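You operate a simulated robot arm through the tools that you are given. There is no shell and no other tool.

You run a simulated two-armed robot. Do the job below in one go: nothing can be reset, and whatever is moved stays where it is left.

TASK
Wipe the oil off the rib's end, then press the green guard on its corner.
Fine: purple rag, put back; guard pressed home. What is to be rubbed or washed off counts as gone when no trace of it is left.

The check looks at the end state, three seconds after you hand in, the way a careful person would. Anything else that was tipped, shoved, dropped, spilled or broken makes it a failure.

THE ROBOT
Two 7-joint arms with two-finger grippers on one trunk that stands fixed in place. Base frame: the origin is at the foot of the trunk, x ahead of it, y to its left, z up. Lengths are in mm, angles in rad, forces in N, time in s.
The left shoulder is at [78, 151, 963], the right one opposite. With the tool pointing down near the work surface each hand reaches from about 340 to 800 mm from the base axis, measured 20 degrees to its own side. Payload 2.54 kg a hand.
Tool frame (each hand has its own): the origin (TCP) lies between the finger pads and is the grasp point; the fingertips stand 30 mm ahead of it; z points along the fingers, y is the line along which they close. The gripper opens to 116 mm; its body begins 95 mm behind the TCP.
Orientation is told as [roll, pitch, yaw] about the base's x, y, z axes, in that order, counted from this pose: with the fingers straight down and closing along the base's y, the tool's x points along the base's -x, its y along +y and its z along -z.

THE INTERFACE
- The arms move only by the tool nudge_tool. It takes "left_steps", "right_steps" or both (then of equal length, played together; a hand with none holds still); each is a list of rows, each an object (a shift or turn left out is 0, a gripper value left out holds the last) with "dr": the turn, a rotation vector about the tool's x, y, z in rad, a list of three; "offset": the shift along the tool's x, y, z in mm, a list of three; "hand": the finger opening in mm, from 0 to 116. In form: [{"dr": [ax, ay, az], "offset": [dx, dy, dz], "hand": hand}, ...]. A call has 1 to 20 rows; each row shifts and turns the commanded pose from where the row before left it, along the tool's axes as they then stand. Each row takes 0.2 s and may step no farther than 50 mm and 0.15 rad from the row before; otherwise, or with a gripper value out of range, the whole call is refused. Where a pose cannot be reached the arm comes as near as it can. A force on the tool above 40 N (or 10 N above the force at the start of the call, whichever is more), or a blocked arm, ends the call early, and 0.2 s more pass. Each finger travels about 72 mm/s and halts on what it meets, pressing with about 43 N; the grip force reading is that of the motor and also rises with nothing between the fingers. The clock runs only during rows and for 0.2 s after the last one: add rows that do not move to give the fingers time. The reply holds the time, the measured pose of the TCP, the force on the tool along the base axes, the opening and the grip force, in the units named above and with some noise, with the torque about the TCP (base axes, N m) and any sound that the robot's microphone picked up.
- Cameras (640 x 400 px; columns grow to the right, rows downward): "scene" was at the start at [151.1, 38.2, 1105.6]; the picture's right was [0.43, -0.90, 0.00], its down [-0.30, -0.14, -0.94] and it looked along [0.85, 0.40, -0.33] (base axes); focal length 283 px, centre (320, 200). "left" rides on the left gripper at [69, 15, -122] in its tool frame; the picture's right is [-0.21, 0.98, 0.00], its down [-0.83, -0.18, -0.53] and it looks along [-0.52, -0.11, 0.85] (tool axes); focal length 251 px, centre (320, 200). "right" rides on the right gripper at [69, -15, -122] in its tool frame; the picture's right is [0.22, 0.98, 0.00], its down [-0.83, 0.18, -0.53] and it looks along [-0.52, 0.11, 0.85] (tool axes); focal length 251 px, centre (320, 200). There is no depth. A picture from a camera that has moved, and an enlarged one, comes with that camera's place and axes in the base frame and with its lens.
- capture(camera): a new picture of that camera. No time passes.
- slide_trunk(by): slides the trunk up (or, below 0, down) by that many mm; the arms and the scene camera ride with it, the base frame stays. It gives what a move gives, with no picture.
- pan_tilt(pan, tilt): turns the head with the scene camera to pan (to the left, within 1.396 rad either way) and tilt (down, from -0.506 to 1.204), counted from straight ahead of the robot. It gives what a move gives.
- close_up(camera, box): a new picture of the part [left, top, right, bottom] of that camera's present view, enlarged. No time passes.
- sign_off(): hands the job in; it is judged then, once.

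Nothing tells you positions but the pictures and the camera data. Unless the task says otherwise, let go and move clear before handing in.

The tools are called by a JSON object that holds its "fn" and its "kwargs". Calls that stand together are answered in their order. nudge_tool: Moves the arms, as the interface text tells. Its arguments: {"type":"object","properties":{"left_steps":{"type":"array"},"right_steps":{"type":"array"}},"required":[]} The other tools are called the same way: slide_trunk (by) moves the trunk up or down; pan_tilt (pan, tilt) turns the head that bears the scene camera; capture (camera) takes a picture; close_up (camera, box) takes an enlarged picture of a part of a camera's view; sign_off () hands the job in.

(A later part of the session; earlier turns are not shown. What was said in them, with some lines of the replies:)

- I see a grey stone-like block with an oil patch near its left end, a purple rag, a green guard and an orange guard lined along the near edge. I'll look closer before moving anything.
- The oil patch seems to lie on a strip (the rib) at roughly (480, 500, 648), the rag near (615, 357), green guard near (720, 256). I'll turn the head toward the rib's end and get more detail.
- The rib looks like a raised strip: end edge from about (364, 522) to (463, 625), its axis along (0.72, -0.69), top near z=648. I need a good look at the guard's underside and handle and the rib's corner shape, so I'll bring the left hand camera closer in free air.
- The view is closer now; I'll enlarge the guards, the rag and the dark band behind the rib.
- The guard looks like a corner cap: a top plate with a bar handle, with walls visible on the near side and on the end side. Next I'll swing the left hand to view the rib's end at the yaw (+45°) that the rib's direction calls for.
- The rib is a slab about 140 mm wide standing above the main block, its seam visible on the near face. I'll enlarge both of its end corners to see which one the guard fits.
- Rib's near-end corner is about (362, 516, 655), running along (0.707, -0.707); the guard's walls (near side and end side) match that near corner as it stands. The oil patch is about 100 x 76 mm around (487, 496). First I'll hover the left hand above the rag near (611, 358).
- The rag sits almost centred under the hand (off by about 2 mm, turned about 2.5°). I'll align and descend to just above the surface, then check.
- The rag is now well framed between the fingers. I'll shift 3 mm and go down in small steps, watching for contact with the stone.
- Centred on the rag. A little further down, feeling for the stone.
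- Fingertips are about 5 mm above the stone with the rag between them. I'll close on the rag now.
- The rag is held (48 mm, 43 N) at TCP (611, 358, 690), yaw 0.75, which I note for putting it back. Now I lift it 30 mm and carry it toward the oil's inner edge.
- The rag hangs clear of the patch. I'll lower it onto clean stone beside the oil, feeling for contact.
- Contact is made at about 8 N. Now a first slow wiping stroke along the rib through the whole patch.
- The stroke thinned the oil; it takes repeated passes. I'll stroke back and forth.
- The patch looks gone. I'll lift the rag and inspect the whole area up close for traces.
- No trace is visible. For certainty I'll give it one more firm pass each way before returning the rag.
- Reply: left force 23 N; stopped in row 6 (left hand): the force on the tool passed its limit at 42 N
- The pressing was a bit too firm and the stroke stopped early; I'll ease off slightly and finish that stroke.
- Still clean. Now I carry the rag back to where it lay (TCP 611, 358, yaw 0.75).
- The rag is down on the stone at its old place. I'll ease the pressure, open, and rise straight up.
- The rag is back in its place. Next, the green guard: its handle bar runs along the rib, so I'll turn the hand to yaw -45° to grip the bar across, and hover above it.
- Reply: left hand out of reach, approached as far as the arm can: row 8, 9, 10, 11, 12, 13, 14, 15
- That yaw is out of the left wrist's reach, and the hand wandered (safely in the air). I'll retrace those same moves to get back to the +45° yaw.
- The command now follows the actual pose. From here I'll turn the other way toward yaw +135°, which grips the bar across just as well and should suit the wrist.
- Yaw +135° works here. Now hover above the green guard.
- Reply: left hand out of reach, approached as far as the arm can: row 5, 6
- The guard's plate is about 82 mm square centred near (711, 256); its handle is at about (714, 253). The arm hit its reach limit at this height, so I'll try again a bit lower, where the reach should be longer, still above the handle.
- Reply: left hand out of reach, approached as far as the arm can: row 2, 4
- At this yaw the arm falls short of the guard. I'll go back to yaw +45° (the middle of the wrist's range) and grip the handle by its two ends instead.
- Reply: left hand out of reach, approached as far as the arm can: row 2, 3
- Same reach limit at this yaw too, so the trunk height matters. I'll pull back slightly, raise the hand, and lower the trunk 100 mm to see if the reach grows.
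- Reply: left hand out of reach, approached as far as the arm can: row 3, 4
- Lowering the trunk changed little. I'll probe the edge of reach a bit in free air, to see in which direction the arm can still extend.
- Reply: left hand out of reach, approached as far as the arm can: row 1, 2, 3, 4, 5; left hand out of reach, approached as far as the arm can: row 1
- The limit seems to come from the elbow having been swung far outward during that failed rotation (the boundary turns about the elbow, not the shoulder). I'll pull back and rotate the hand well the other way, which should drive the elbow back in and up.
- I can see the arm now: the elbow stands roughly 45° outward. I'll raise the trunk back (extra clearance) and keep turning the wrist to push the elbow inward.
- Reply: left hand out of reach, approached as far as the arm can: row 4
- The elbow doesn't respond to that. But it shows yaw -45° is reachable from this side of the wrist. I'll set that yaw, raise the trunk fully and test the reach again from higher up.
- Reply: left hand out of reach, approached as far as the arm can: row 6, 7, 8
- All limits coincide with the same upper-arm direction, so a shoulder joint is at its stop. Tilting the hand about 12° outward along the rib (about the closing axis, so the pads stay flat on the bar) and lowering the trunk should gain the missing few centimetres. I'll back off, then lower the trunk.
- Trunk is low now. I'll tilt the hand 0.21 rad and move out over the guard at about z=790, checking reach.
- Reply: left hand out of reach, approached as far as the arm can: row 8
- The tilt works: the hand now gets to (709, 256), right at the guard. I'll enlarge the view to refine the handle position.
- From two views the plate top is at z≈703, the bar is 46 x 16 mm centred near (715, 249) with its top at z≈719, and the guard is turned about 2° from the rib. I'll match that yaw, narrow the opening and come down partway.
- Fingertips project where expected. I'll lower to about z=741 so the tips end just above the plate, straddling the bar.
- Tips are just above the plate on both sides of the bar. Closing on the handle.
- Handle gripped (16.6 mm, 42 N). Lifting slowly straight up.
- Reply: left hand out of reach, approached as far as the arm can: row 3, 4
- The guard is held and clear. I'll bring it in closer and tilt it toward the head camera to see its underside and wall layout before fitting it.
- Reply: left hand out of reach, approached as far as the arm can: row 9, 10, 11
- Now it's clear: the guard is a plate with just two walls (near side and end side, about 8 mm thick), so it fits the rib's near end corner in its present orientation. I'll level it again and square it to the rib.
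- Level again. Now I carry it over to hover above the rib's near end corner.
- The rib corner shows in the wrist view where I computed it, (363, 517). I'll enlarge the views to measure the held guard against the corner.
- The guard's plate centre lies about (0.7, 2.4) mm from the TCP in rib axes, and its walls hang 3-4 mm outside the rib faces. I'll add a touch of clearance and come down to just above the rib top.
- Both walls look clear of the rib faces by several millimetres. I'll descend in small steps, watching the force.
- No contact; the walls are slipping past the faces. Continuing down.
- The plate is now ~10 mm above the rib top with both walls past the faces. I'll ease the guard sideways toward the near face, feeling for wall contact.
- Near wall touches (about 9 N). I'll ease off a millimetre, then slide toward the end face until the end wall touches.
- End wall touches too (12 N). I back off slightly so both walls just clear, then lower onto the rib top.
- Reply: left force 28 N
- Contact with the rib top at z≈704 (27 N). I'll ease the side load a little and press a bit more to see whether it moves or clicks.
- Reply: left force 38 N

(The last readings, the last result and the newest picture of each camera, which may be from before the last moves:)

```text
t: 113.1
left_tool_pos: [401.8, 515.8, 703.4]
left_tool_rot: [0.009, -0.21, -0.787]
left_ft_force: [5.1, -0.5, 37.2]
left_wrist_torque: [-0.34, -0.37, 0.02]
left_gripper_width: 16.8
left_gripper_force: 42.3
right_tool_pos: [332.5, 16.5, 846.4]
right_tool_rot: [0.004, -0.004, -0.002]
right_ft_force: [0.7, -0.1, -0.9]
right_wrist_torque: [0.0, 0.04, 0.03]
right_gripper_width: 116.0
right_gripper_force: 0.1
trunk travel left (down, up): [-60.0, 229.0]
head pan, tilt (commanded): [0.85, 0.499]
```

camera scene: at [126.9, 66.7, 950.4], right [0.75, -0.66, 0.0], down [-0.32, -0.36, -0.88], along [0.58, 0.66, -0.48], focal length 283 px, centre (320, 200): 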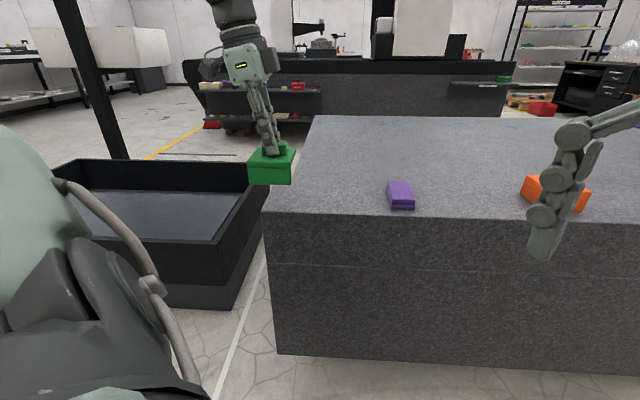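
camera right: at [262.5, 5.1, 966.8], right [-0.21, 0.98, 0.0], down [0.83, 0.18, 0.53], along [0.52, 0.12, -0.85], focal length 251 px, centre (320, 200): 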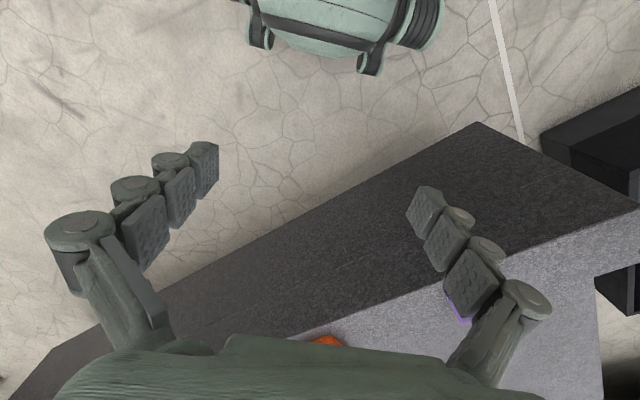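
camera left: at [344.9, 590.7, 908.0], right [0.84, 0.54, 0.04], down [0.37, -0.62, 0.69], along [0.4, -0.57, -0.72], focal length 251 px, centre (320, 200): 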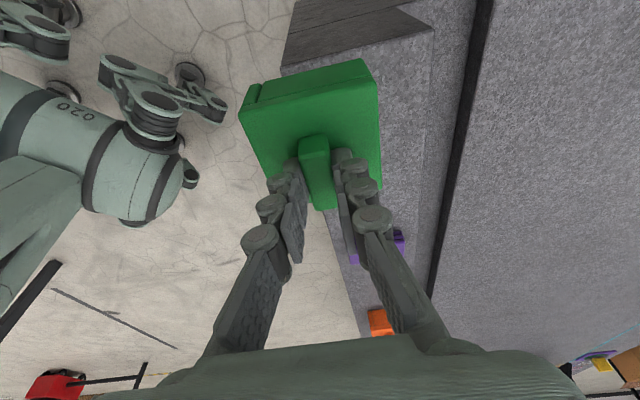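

{"fn": "close_up", "kwargs": {"camera": "scene", "box": [270, 180, 330, 235]}}

{"fn": "close_up", "kwargs": {"camera": "left", "box": [330, 20, 460, 200]}}

{"fn": "close_up", "kwargs": {"camera": "scene", "box": [230, 180, 330, 240]}}

```text
7.27 times, centred on (300, 208) of scene
camera zoom: at [125.4, 64.5, 951.1], right [0.75, -0.66, 0.0], down [-0.31, -0.36, -0.88], along [0.58, 0.66, -0.48], focal length 2060 px, centre (466, 146)
```

zoom: 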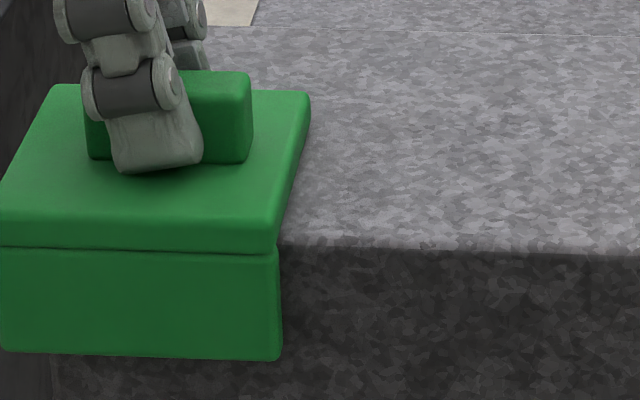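

```text
2.22 times, centred on (395, 110) of left
camera zoom: at [346.3, 591.3, 808.3], right [0.84, 0.54, 0.05], down [0.36, -0.62, 0.69], along [0.41, -0.56, -0.72], focal length 559 px, centre (153, 400)
```

zoom: 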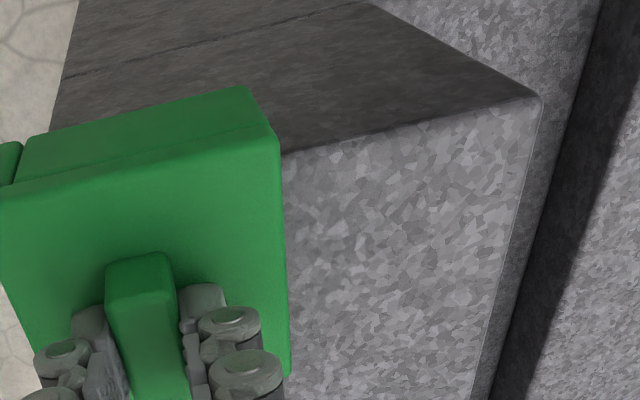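

```text
6.40 times, centred on (280, 210) of scene
camera zoom: at [125.4, 64.5, 951.1], right [0.75, -0.66, 0.0], down [-0.31, -0.36, -0.88], along [0.58, 0.66, -0.48], focal length 1812 px, centre (576, 136)
```

zoom: 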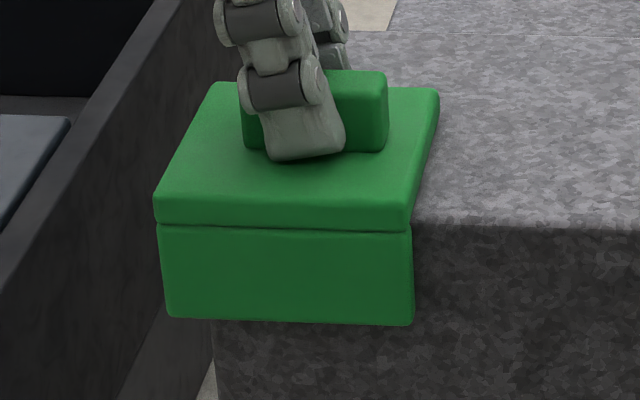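

The plate seems to rest on the rib top. I'll ease the pressure, then snug both walls against the faces with light side pushes before letting go.

{"fn": "nudge_tool", "kwargs": {"left_steps": [{"offset": [-0.4, 0, -2]}, {"offset": [-0.4, 0, -2]}, {}]}}

{"fn": "nudge_tool", "kwargs": {"left_steps": [{"offset": [0, 0.7, 0]}, {"offset": [0, 0.7, 0]}, {}]}}

```text
t: 113.9
left_tool_pos: [400.6, 516.0, 702.7]
left_tool_rot: [0.001, -0.208, -0.786]
left_ft_force: [11.5, -5.9, 17.6]
left_wrist_torque: [-0.4, -0.69, 0.01]
left_gripper_width: 16.6
left_gripper_force: 42.0
right_tool_pos: [333.5, 17.9, 845.3]
right_tool_rot: [0.005, -0.003, -0.002]
right_ft_force: [0.0, -0.4, 0.1]
right_wrist_torque: [0.03, 0.01, -0.03]
right_gripper_width: 115.9
right_gripper_force: 0.1
trunk travel left (down, up): [-60.0, 229.0]
head pan, tilt (commanded): [0.85, 0.499]
```

```text
t: 114.7
left_tool_pos: [400.6, 516.4, 702.7]
left_tool_rot: [-0.001, -0.204, -0.784]
left_ft_force: [-1.7, -10.6, 11.5]
left_wrist_torque: [-0.49, -0.15, -0.17]
left_gripper_width: 16.6
left_gripper_force: 42.0
right_tool_pos: [332.5, 18.7, 844.6]
right_tool_rot: [0.002, -0.002, -0.002]
right_ft_force: [0.8, -0.1, 0.3]
right_wrist_torque: [-0.02, -0.03, 0.03]
right_gripper_width: 116.0
right_gripper_force: 0.1
trunk travel left (down, up): [-60.0, 229.0]
head pan, tilt (commanded): [0.85, 0.499]
```

{"fn": "nudge_tool", "kwargs": {"left_steps": [{"offset": [-0.98, 0, 0.2]}, {"offset": [-0.98, 0, 0.2]}, {}]}}

{"fn": "nudge_tool", "kwargs": {"left_steps": [{"offset": [-0.98, 0, 0.2]}, {"offset": [-0.5, 0, 0.1]}, {}]}}

```text
t: 115.5
left_tool_pos: [401.0, 517.9, 703.6]
left_tool_rot: [-0.004, -0.202, -0.786]
left_ft_force: [-18.6, -2.4, 6.6]
left_wrist_torque: [0.04, 0.6, -0.09]
left_gripper_width: 16.3
left_gripper_force: 42.9
right_tool_pos: [333.0, 19.6, 846.3]
right_tool_rot: [0.003, -0.003, -0.003]
right_ft_force: [0.6, 0.1, -0.5]
right_wrist_torque: [0.01, 0.0, -0.02]
right_gripper_width: 115.9
right_gripper_force: 0.0
trunk travel left (down, up): [-60.0, 229.0]
head pan, tilt (commanded): [0.85, 0.499]
```

```text
t: 116.3
left_tool_pos: [403.1, 515.8, 703.6]
left_tool_rot: [-0.003, -0.207, -0.785]
left_ft_force: [-24.6, 3.7, 6.4]
left_wrist_torque: [0.34, 0.96, -0.07]
left_gripper_width: 16.4
left_gripper_force: 42.0
right_tool_pos: [331.1, 18.8, 846.5]
right_tool_rot: [0.002, -0.002, -0.001]
right_ft_force: [-0.4, 0.2, -0.7]
right_wrist_torque: [-0.02, 0.01, 0.0]
right_gripper_width: 116.1
right_gripper_force: 0.0
trunk travel left (down, up): [-60.0, 229.0]
head pan, tilt (commanded): [0.85, 0.499]
```

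Both walls are firmly against the rib (20 N and 15 N). I'll relieve the side loads without moving the guard and press down again.

{"fn": "nudge_tool", "kwargs": {"left_steps": [{"offset": [1.1, -0.6, -0.2]}, {"offset": [1.1, -0.6, -0.2]}, {"offset": [0.4, 0, 2]}, {"offset": [0.2, 0, 1]}, {}]}}

{"fn": "close_up", "kwargs": {"camera": "scene", "box": [230, 180, 330, 240]}}

```text
t: 117.5
left_tool_pos: [403.1, 514.8, 702.7]
left_tool_rot: [0.002, -0.206, -0.785]
left_ft_force: [-15.6, -2.4, 17.5]
left_wrist_torque: [-0.11, 0.37, -0.04]
left_gripper_width: 16.5
left_gripper_force: 41.8
right_tool_pos: [332.7, 18.4, 845.5]
right_tool_rot: [0.003, -0.002, -0.002]
right_ft_force: [-0.3, 0.3, -0.1]
right_wrist_torque: [0.0, 0.0, -0.02]
right_gripper_width: 115.8
right_gripper_force: 0.0
trunk travel left (down, up): [-60.0, 229.0]
head pan, tilt (commanded): [0.85, 0.499]
```

```text
6.40 times, centred on (280, 210) of scene
camera zoom: at [125.4, 65.6, 950.9], right [0.75, -0.66, 0.0], down [-0.31, -0.36, -0.88], along [0.58, 0.66, -0.48], focal length 1812 px, centre (576, 136)
```

zoom: 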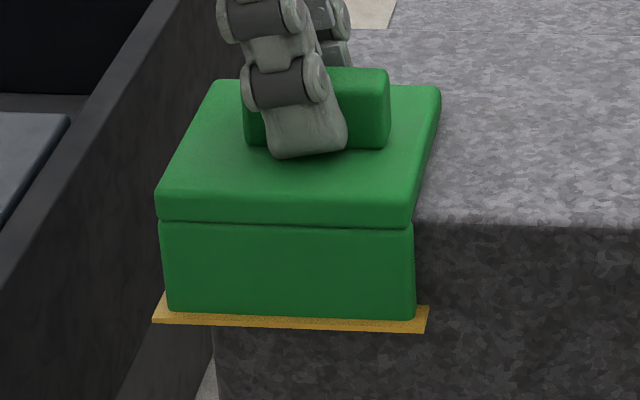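

Something gold-coloured has appeared at the foot of the guard's near wall; I need to see what it is.

{"fn": "close_up", "kwargs": {"camera": "scene", "box": [240, 205, 310, 245]}}

{"fn": "capture", "kwargs": {"camera": "scene"}}

{"fn": "capture", "kwargs": {"camera": "left"}}

{"fn": "capture", "kwargs": {"camera": "right"}}

```text
9.14 times, centred on (275, 225) of scene
camera zoom: at [125.4, 65.6, 950.9], right [0.75, -0.66, 0.0], down [-0.31, -0.36, -0.88], along [0.58, 0.66, -0.48], focal length 2589 px, centre (731, -29)
```

zoom: 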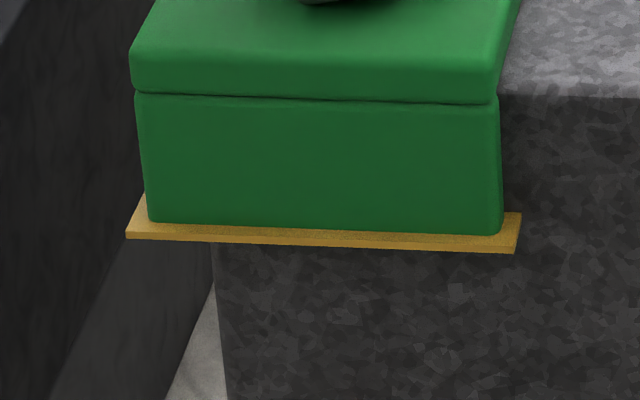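

```text
taken
camera scene: at [125.4, 65.6, 950.9], right [0.75, -0.66, 0.0], down [-0.31, -0.36, -0.88], along [0.58, 0.66, -0.48], focal length 283 px, centre (320, 200)
```

scene: 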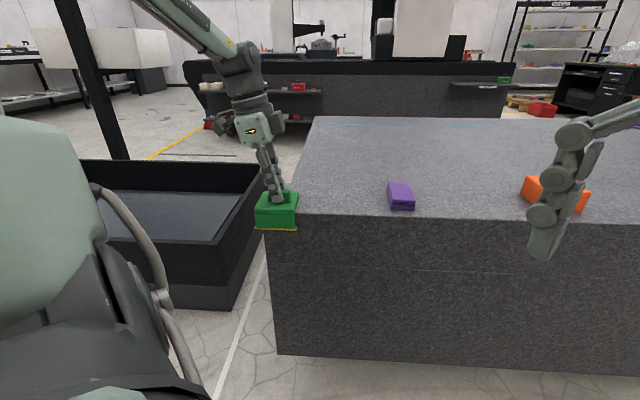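

```text
taken
camera left: at [347.5, 591.8, 808.3], right [0.84, 0.54, 0.05], down [0.36, -0.62, 0.69], along [0.41, -0.56, -0.72], focal length 251 px, centre (320, 200)
```

left: 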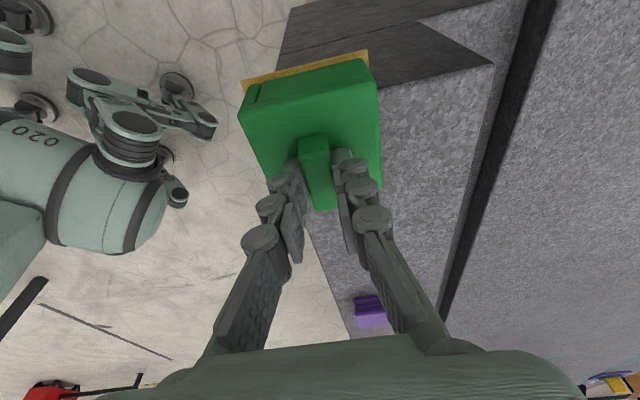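

```text
taken
camera right: at [261.0, 3.9, 967.6], right [-0.21, 0.98, 0.0], down [0.82, 0.18, 0.54], along [0.52, 0.12, -0.84], focal length 251 px, centre (320, 200)
```

right: 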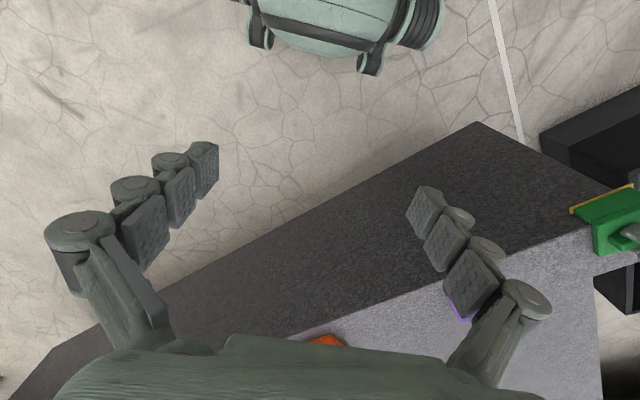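

A gold strip now shows evenly along the foot of both walls, which wasn't there before both walls and top were in contact; it looks like a seating tell-tale of the guard. I'll relieve the loads gently and check that it stays.

{"fn": "nudge_tool", "kwargs": {"left_steps": [{"offset": [0.6, -0.6, -0.2]}, {"offset": [0.4, -0.6, -1]}, {}]}}

{"fn": "close_up", "kwargs": {"camera": "scene", "box": [230, 180, 330, 240]}}

{"fn": "close_up", "kwargs": {"camera": "left", "box": [220, 20, 440, 160]}}

```text
t: 118.3
left_tool_pos: [402.3, 516.6, 701.8]
left_tool_rot: [0.003, -0.21, -0.785]
left_ft_force: [3.0, -1.8, 10.3]
left_wrist_torque: [-0.22, -0.31, 0.05]
left_gripper_width: 16.1
left_gripper_force: 42.1
right_tool_pos: [332.3, 18.2, 844.3]
right_tool_rot: [0.003, 0.0, -0.003]
right_ft_force: [-0.5, -0.6, -0.4]
right_wrist_torque: [0.01, -0.01, -0.02]
right_gripper_width: 115.8
right_gripper_force: 0.0
trunk travel left (down, up): [-60.0, 229.0]
head pan, tilt (commanded): [0.85, 0.499]
```

```text
6.40 times, centred on (280, 210) of scene
camera zoom: at [126.5, 66.0, 950.4], right [0.75, -0.66, 0.0], down [-0.32, -0.36, -0.88], along [0.58, 0.66, -0.48], focal length 1812 px, centre (576, 136)
```

zoom: 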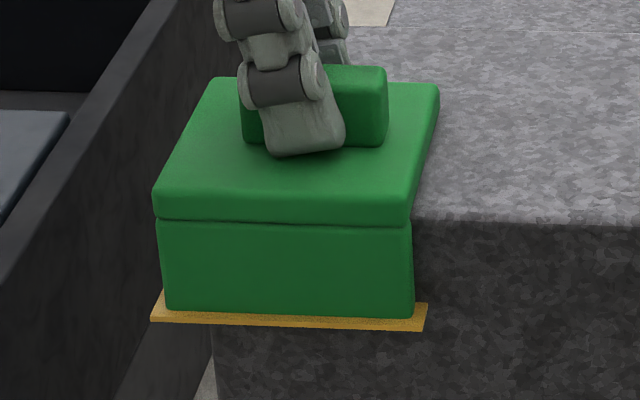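

```text
2.86 times, centred on (330, 90) of left
camera zoom: at [347.0, 591.8, 808.1], right [0.84, 0.54, 0.05], down [0.36, -0.62, 0.69], along [0.41, -0.56, -0.72], focal length 718 px, centre (291, 514)
```

zoom: 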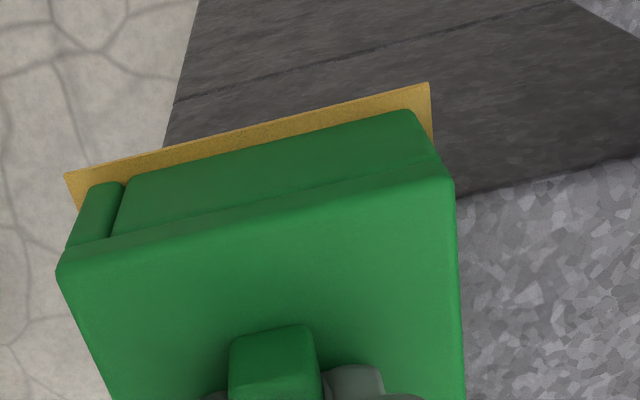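

The strip stays. One more firm straight press (~30 N) for good measure, then relax.

{"fn": "nudge_tool", "kwargs": {"left_steps": [{"offset": [0.3, 0, 1.5]}, {"offset": [0.2, 0, 1.2]}, {}, {}]}}

{"fn": "close_up", "kwargs": {"camera": "scene", "box": [230, 180, 330, 240]}}

```text
t: 119.3
left_tool_pos: [401.8, 514.5, 702.4]
left_tool_rot: [0.008, -0.209, -0.787]
left_ft_force: [2.8, 2.8, 31.5]
left_wrist_torque: [-0.23, -0.3, 0.01]
left_gripper_width: 16.8
left_gripper_force: 42.6
right_tool_pos: [331.8, 18.0, 845.4]
right_tool_rot: [0.004, -0.006, -0.001]
right_ft_force: [-0.4, -0.7, -0.3]
right_wrist_torque: [0.01, -0.01, -0.01]
right_gripper_width: 116.3
right_gripper_force: 0.0
trunk travel left (down, up): [-60.0, 229.0]
head pan, tilt (commanded): [0.85, 0.499]
```

```text
6.40 times, centred on (280, 210) of scene
camera zoom: at [125.5, 65.0, 951.0], right [0.75, -0.66, 0.0], down [-0.31, -0.36, -0.88], along [0.58, 0.66, -0.48], focal length 1812 px, centre (576, 136)
```

zoom: 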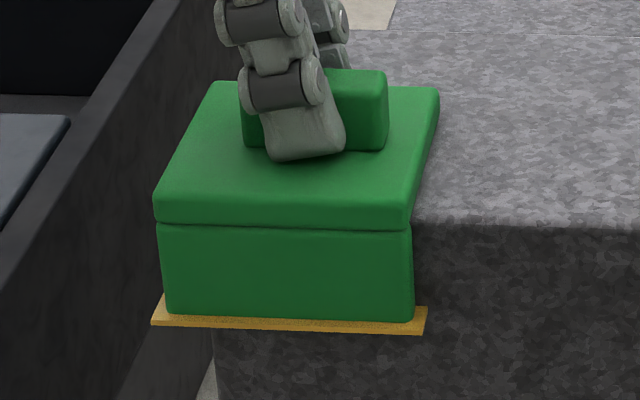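

Now relax the load and release the handle.

{"fn": "nudge_tool", "kwargs": {"left_steps": [{"offset": [-0.4, 0, -2]}, {"offset": [-0.3, 0, -1.6]}, {}]}}

```text
t: 120.1
left_tool_pos: [401.1, 514.4, 702.2]
left_tool_rot: [0.001, -0.208, -0.787]
left_ft_force: [11.3, -1.3, 16.8]
left_wrist_torque: [-0.17, -0.55, -0.03]
left_gripper_width: 16.5
left_gripper_force: 42.2
right_tool_pos: [332.4, 18.1, 845.6]
right_tool_rot: [0.002, -0.001, -0.002]
right_ft_force: [0.5, 0.7, -0.3]
right_wrist_torque: [0.02, 0.02, -0.02]
right_gripper_width: 116.1
right_gripper_force: 0.2
trunk travel left (down, up): [-60.0, 229.0]
head pan, tilt (commanded): [0.85, 0.499]
```

{"fn": "nudge_tool", "kwargs": {"left_steps": [{"offset": [-1.2, 0, 0.25]}, {"offset": [-0.3, 0, -1.6]}, {}]}}

```text
t: 120.9
left_tool_pos: [400.0, 515.2, 702.5]
left_tool_rot: [-0.003, -0.205, -0.785]
left_ft_force: [3.5, 2.5, 5.7]
left_wrist_torque: [-0.01, -0.2, 0.12]
left_gripper_width: 16.6
left_gripper_force: 41.9
right_tool_pos: [332.6, 19.1, 843.6]
right_tool_rot: [0.003, -0.001, 0.0]
right_ft_force: [-0.3, 0.3, 1.1]
right_wrist_torque: [0.02, 0.0, 0.01]
right_gripper_width: 116.1
right_gripper_force: 0.0
trunk travel left (down, up): [-60.0, 229.0]
head pan, tilt (commanded): [0.85, 0.499]
```

{"fn": "nudge_tool", "kwargs": {"left_steps": [{"hand": 40}, {}, {}, {}]}}

{"fn": "close_up", "kwargs": {"camera": "scene", "box": [230, 180, 330, 240]}}

{"fn": "close_up", "kwargs": {"camera": "left", "box": [200, 20, 440, 240]}}

```text
t: 121.9
left_tool_pos: [400.7, 516.8, 702.6]
left_tool_rot: [-0.001, -0.208, -0.785]
left_ft_force: [0.1, 0.2, 0.1]
left_wrist_torque: [0.01, 0.01, -0.04]
left_gripper_width: 40.0
left_gripper_force: 0.0
right_tool_pos: [332.7, 18.6, 845.5]
right_tool_rot: [0.001, 0.0, -0.003]
right_ft_force: [0.3, 0.0, 0.0]
right_wrist_torque: [0.01, 0.03, 0.01]
right_gripper_width: 116.1
right_gripper_force: 0.1
trunk travel left (down, up): [-60.0, 229.0]
head pan, tilt (commanded): [0.85, 0.499]
```

```text
6.40 times, centred on (280, 210) of scene
camera zoom: at [126.8, 66.7, 950.3], right [0.75, -0.66, 0.0], down [-0.32, -0.36, -0.88], along [0.58, 0.66, -0.48], focal length 1812 px, centre (576, 136)
```

zoom: 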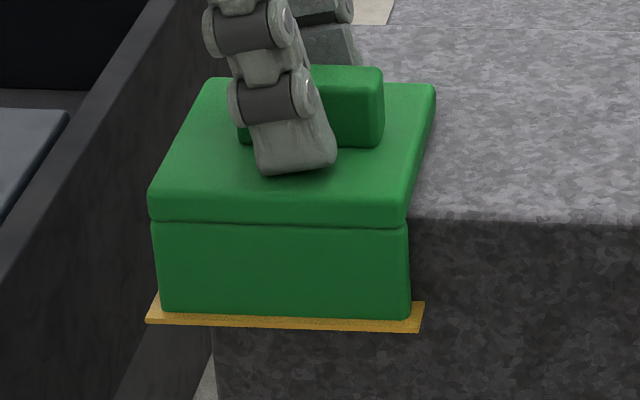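

```text
1.82 times, centred on (320, 130) of left
camera zoom: at [346.8, 591.7, 808.7], right [0.84, 0.54, 0.04], down [0.37, -0.62, 0.69], along [0.4, -0.57, -0.72], focal length 457 px, centre (320, 327)
```

zoom: 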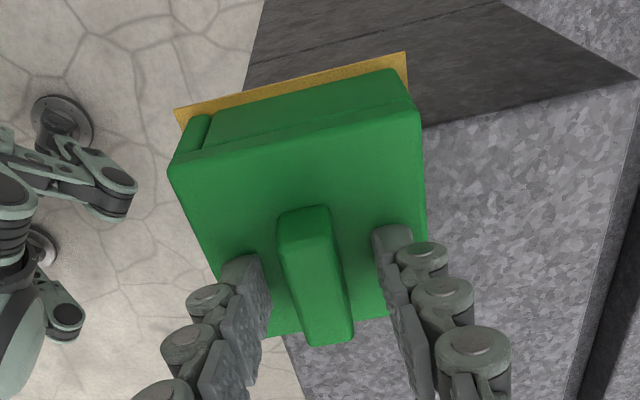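

Released; the guard stays put and the strip remains. I'll rise straight clear.

{"fn": "nudge_tool", "kwargs": {"left_steps": [{"offset": [-2.1, 0, -9.8]}, {"offset": [-4.2, 0, -19.6]}, {"offset": [-8, 0, -38]}, {"offset": [-8, 0, -38]}, {}]}}

{"fn": "capture", "kwargs": {"camera": "left"}}

{"fn": "close_up", "kwargs": {"camera": "scene", "box": [230, 170, 330, 240]}}

```text
t: 123.1
left_tool_pos: [401.3, 514.2, 812.7]
left_tool_rot: [0.001, -0.209, -0.784]
left_ft_force: [-0.2, -0.4, 0.0]
left_wrist_torque: [0.0, 0.0, 0.0]
left_gripper_width: 39.9
left_gripper_force: 0.0
right_tool_pos: [332.2, 19.4, 845.0]
right_tool_rot: [0.002, 0.0, -0.003]
right_ft_force: [0.0, -0.1, -0.6]
right_wrist_torque: [0.0, 0.02, -0.01]
right_gripper_width: 116.3
right_gripper_force: 0.1
trunk travel left (down, up): [-60.0, 229.0]
head pan, tilt (commanded): [0.85, 0.499]
```

```text
taken
camera left: at [346.6, 590.8, 918.6], right [0.84, 0.54, 0.04], down [0.37, -0.62, 0.69], along [0.4, -0.56, -0.72], focal length 251 px, centre (320, 200)
```

left: 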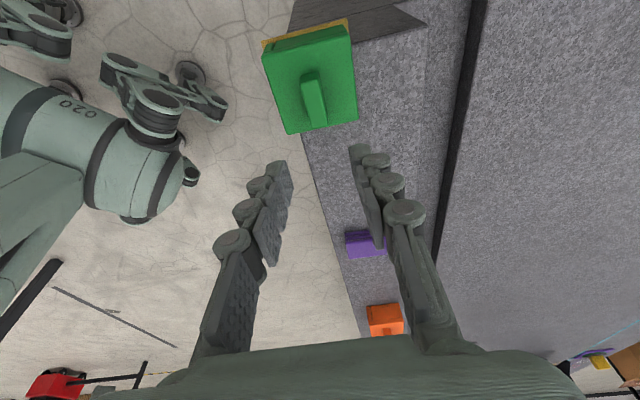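

```text
5.71 times, centred on (280, 205) of scene
camera zoom: at [126.8, 66.6, 950.4], right [0.75, -0.66, 0.0], down [-0.32, -0.36, -0.88], along [0.58, 0.66, -0.48], focal length 1618 px, centre (549, 171)
```

zoom: 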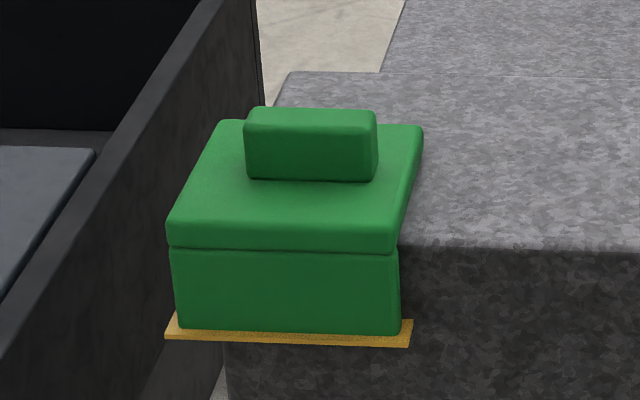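

{"fn": "close_up", "kwargs": {"camera": "scene", "box": [285, 185, 315, 215]}}

{"fn": "close_up", "kwargs": {"camera": "left", "box": [250, 0, 370, 145]}}

{"fn": "close_up", "kwargs": {"camera": "scene", "box": [250, 180, 300, 235]}}

```text
13.33 times, centred on (300, 200) of scene
camera zoom: at [126.8, 66.6, 950.4], right [0.75, -0.66, 0.0], down [-0.32, -0.36, -0.88], along [0.58, 0.66, -0.48], focal length 3776 px, centre (587, 200)
```

zoom: 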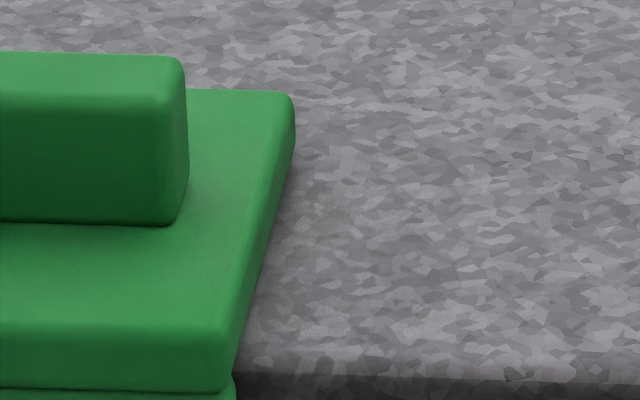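

```text
2.76 times, centred on (310, 72) of left
camera zoom: at [346.6, 590.8, 918.6], right [0.84, 0.54, 0.04], down [0.37, -0.62, 0.69], along [0.4, -0.56, -0.72], focal length 694 px, centre (348, 552)
```

zoom: 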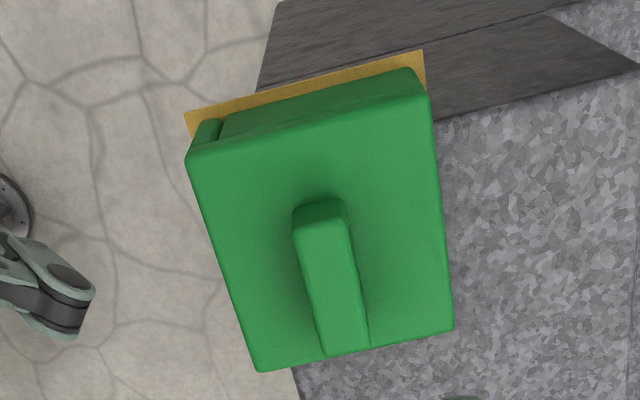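

```text
7.27 times, centred on (275, 208) of scene
camera zoom: at [126.8, 66.6, 950.4], right [0.75, -0.66, 0.0], down [-0.32, -0.36, -0.88], along [0.58, 0.66, -0.48], focal length 2060 px, centre (647, 146)
```

zoom: 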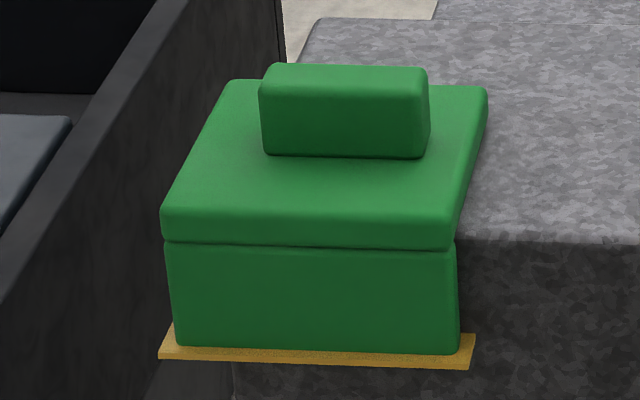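

The guard sits square and flush with no visible gap, and the strip still shows. I'll lift the hand well clear and take a last look at everything.

{"fn": "nudge_tool", "kwargs": {"left_steps": [{"offset": [-8, 0, -38]}, {"offset": [-8, 0, -38]}, {"offset": [-8, 0, -38]}, {}]}}

{"fn": "pan_tilt", "kwargs": {"pan": 0.6, "tilt": 0.5}}

{"fn": "capture", "kwargs": {"camera": "scene"}}

{"fn": "capture", "kwargs": {"camera": "left"}}

{"fn": "close_up", "kwargs": {"camera": "scene", "box": [160, 140, 460, 260]}}

```text
t: 124.1
left_tool_pos: [401.3, 516.9, 928.3]
left_tool_rot: [0.0, -0.207, -0.787]
left_ft_force: [-0.7, 0.0, -0.5]
left_wrist_torque: [-0.01, 0.01, 0.03]
left_gripper_width: 40.2
left_gripper_force: 0.1
right_tool_pos: [332.2, 19.1, 844.5]
right_tool_rot: [0.001, 0.0, -0.001]
right_ft_force: [0.9, -0.5, 0.0]
right_wrist_torque: [0.0, -0.02, -0.01]
right_gripper_width: 116.0
right_gripper_force: 0.2
trunk travel left (down, up): [-60.0, 229.0]
head pan, tilt (commanded): [0.85, 0.499]
```

```text
t: 124.9
left_tool_pos: [401.8, 516.3, 928.5]
left_tool_rot: [0.002, -0.209, -0.785]
left_ft_force: [-0.9, 0.0, -0.3]
left_wrist_torque: [0.01, 0.04, 0.02]
left_gripper_width: 40.0
left_gripper_force: 0.1
right_tool_pos: [333.4, 19.4, 845.2]
right_tool_rot: [0.002, -0.002, -0.003]
right_ft_force: [0.4, -0.3, -0.1]
right_wrist_torque: [-0.01, -0.01, 0.0]
right_gripper_width: 116.2
right_gripper_force: 0.1
trunk travel left (down, up): [-60.0, 229.0]
head pan, tilt (commanded): [0.6, 0.499]
```

```text
taken
camera scene: at [141.8, 49.8, 950.4], right [0.57, -0.82, 0.0], down [-0.39, -0.27, -0.88], along [0.72, 0.5, -0.48], focal length 283 px, centre (320, 200)
```

scene: 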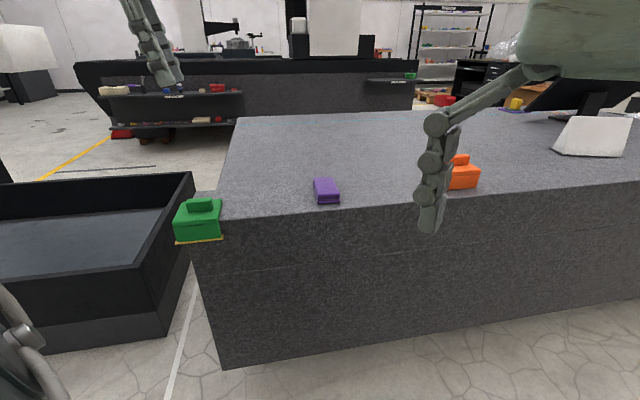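

```text
taken
camera left: at [347.6, 592.3, 1034.3], right [0.84, 0.54, 0.04], down [0.37, -0.62, 0.69], along [0.4, -0.57, -0.72], focal length 251 px, centre (320, 200)
```

left: 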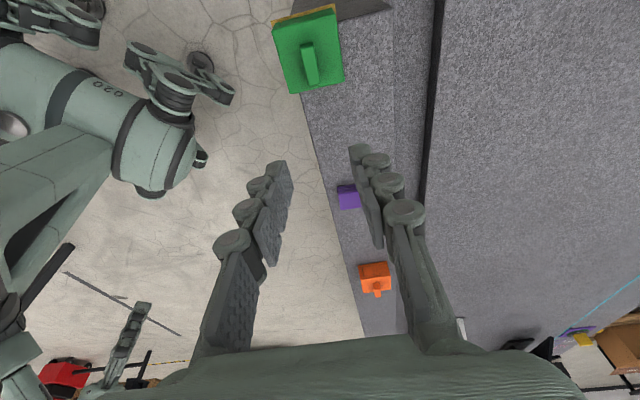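

```text
2.13 times, centred on (310, 200) of scene
camera zoom: at [141.8, 49.8, 950.4], right [0.57, -0.82, 0.0], down [-0.39, -0.27, -0.88], along [0.72, 0.5, -0.48], focal length 604 px, centre (341, 200)
```

zoom: 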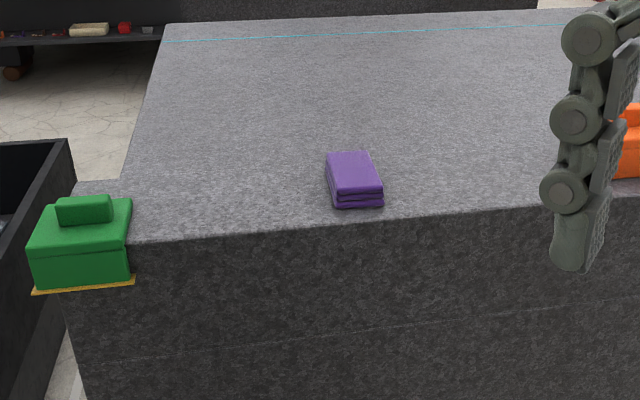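

The oil is gone and the rag is back where it lay. The green guard sits home on the rib's near end corner with its gold strip showing, and both hands are empty and clear. I'm handing in now.

{"fn": "sign_off", "kwargs": {}}

```text
The job is handed in.
```

I wiped the oil off the rib's end, put the purple rag back, and pressed the green guard onto the rib's near end corner. The job is handed in, and no result came back.

- **Oil:** I stroked the rag back and forth over the whole patch until enlarged pictures showed no trace, then went over it once more. The guard now covers part of that area.
- **Rag:** It is back within about 2 mm of where it lay, at the same angle.
- **Guard:** I snugged both its walls against the rib and pressed it down with about 30 N, with no visible gap. There was no click. A gold strip appeared along the foot of both walls once they touched the rib, and it stayed after I let go. I took it as the sign that the guard is home, but nothing in the task says so.
- **Corner:** The task didn't say which end corner, so I chose the near one, because the guard's two walls fit it without turning.
- **Everything else:** The orange guard and the rest were left alone. The left hand had trouble reaching the guard, so the trunk now stands 140 mm lower than at the start. Both hands are empty and clear.
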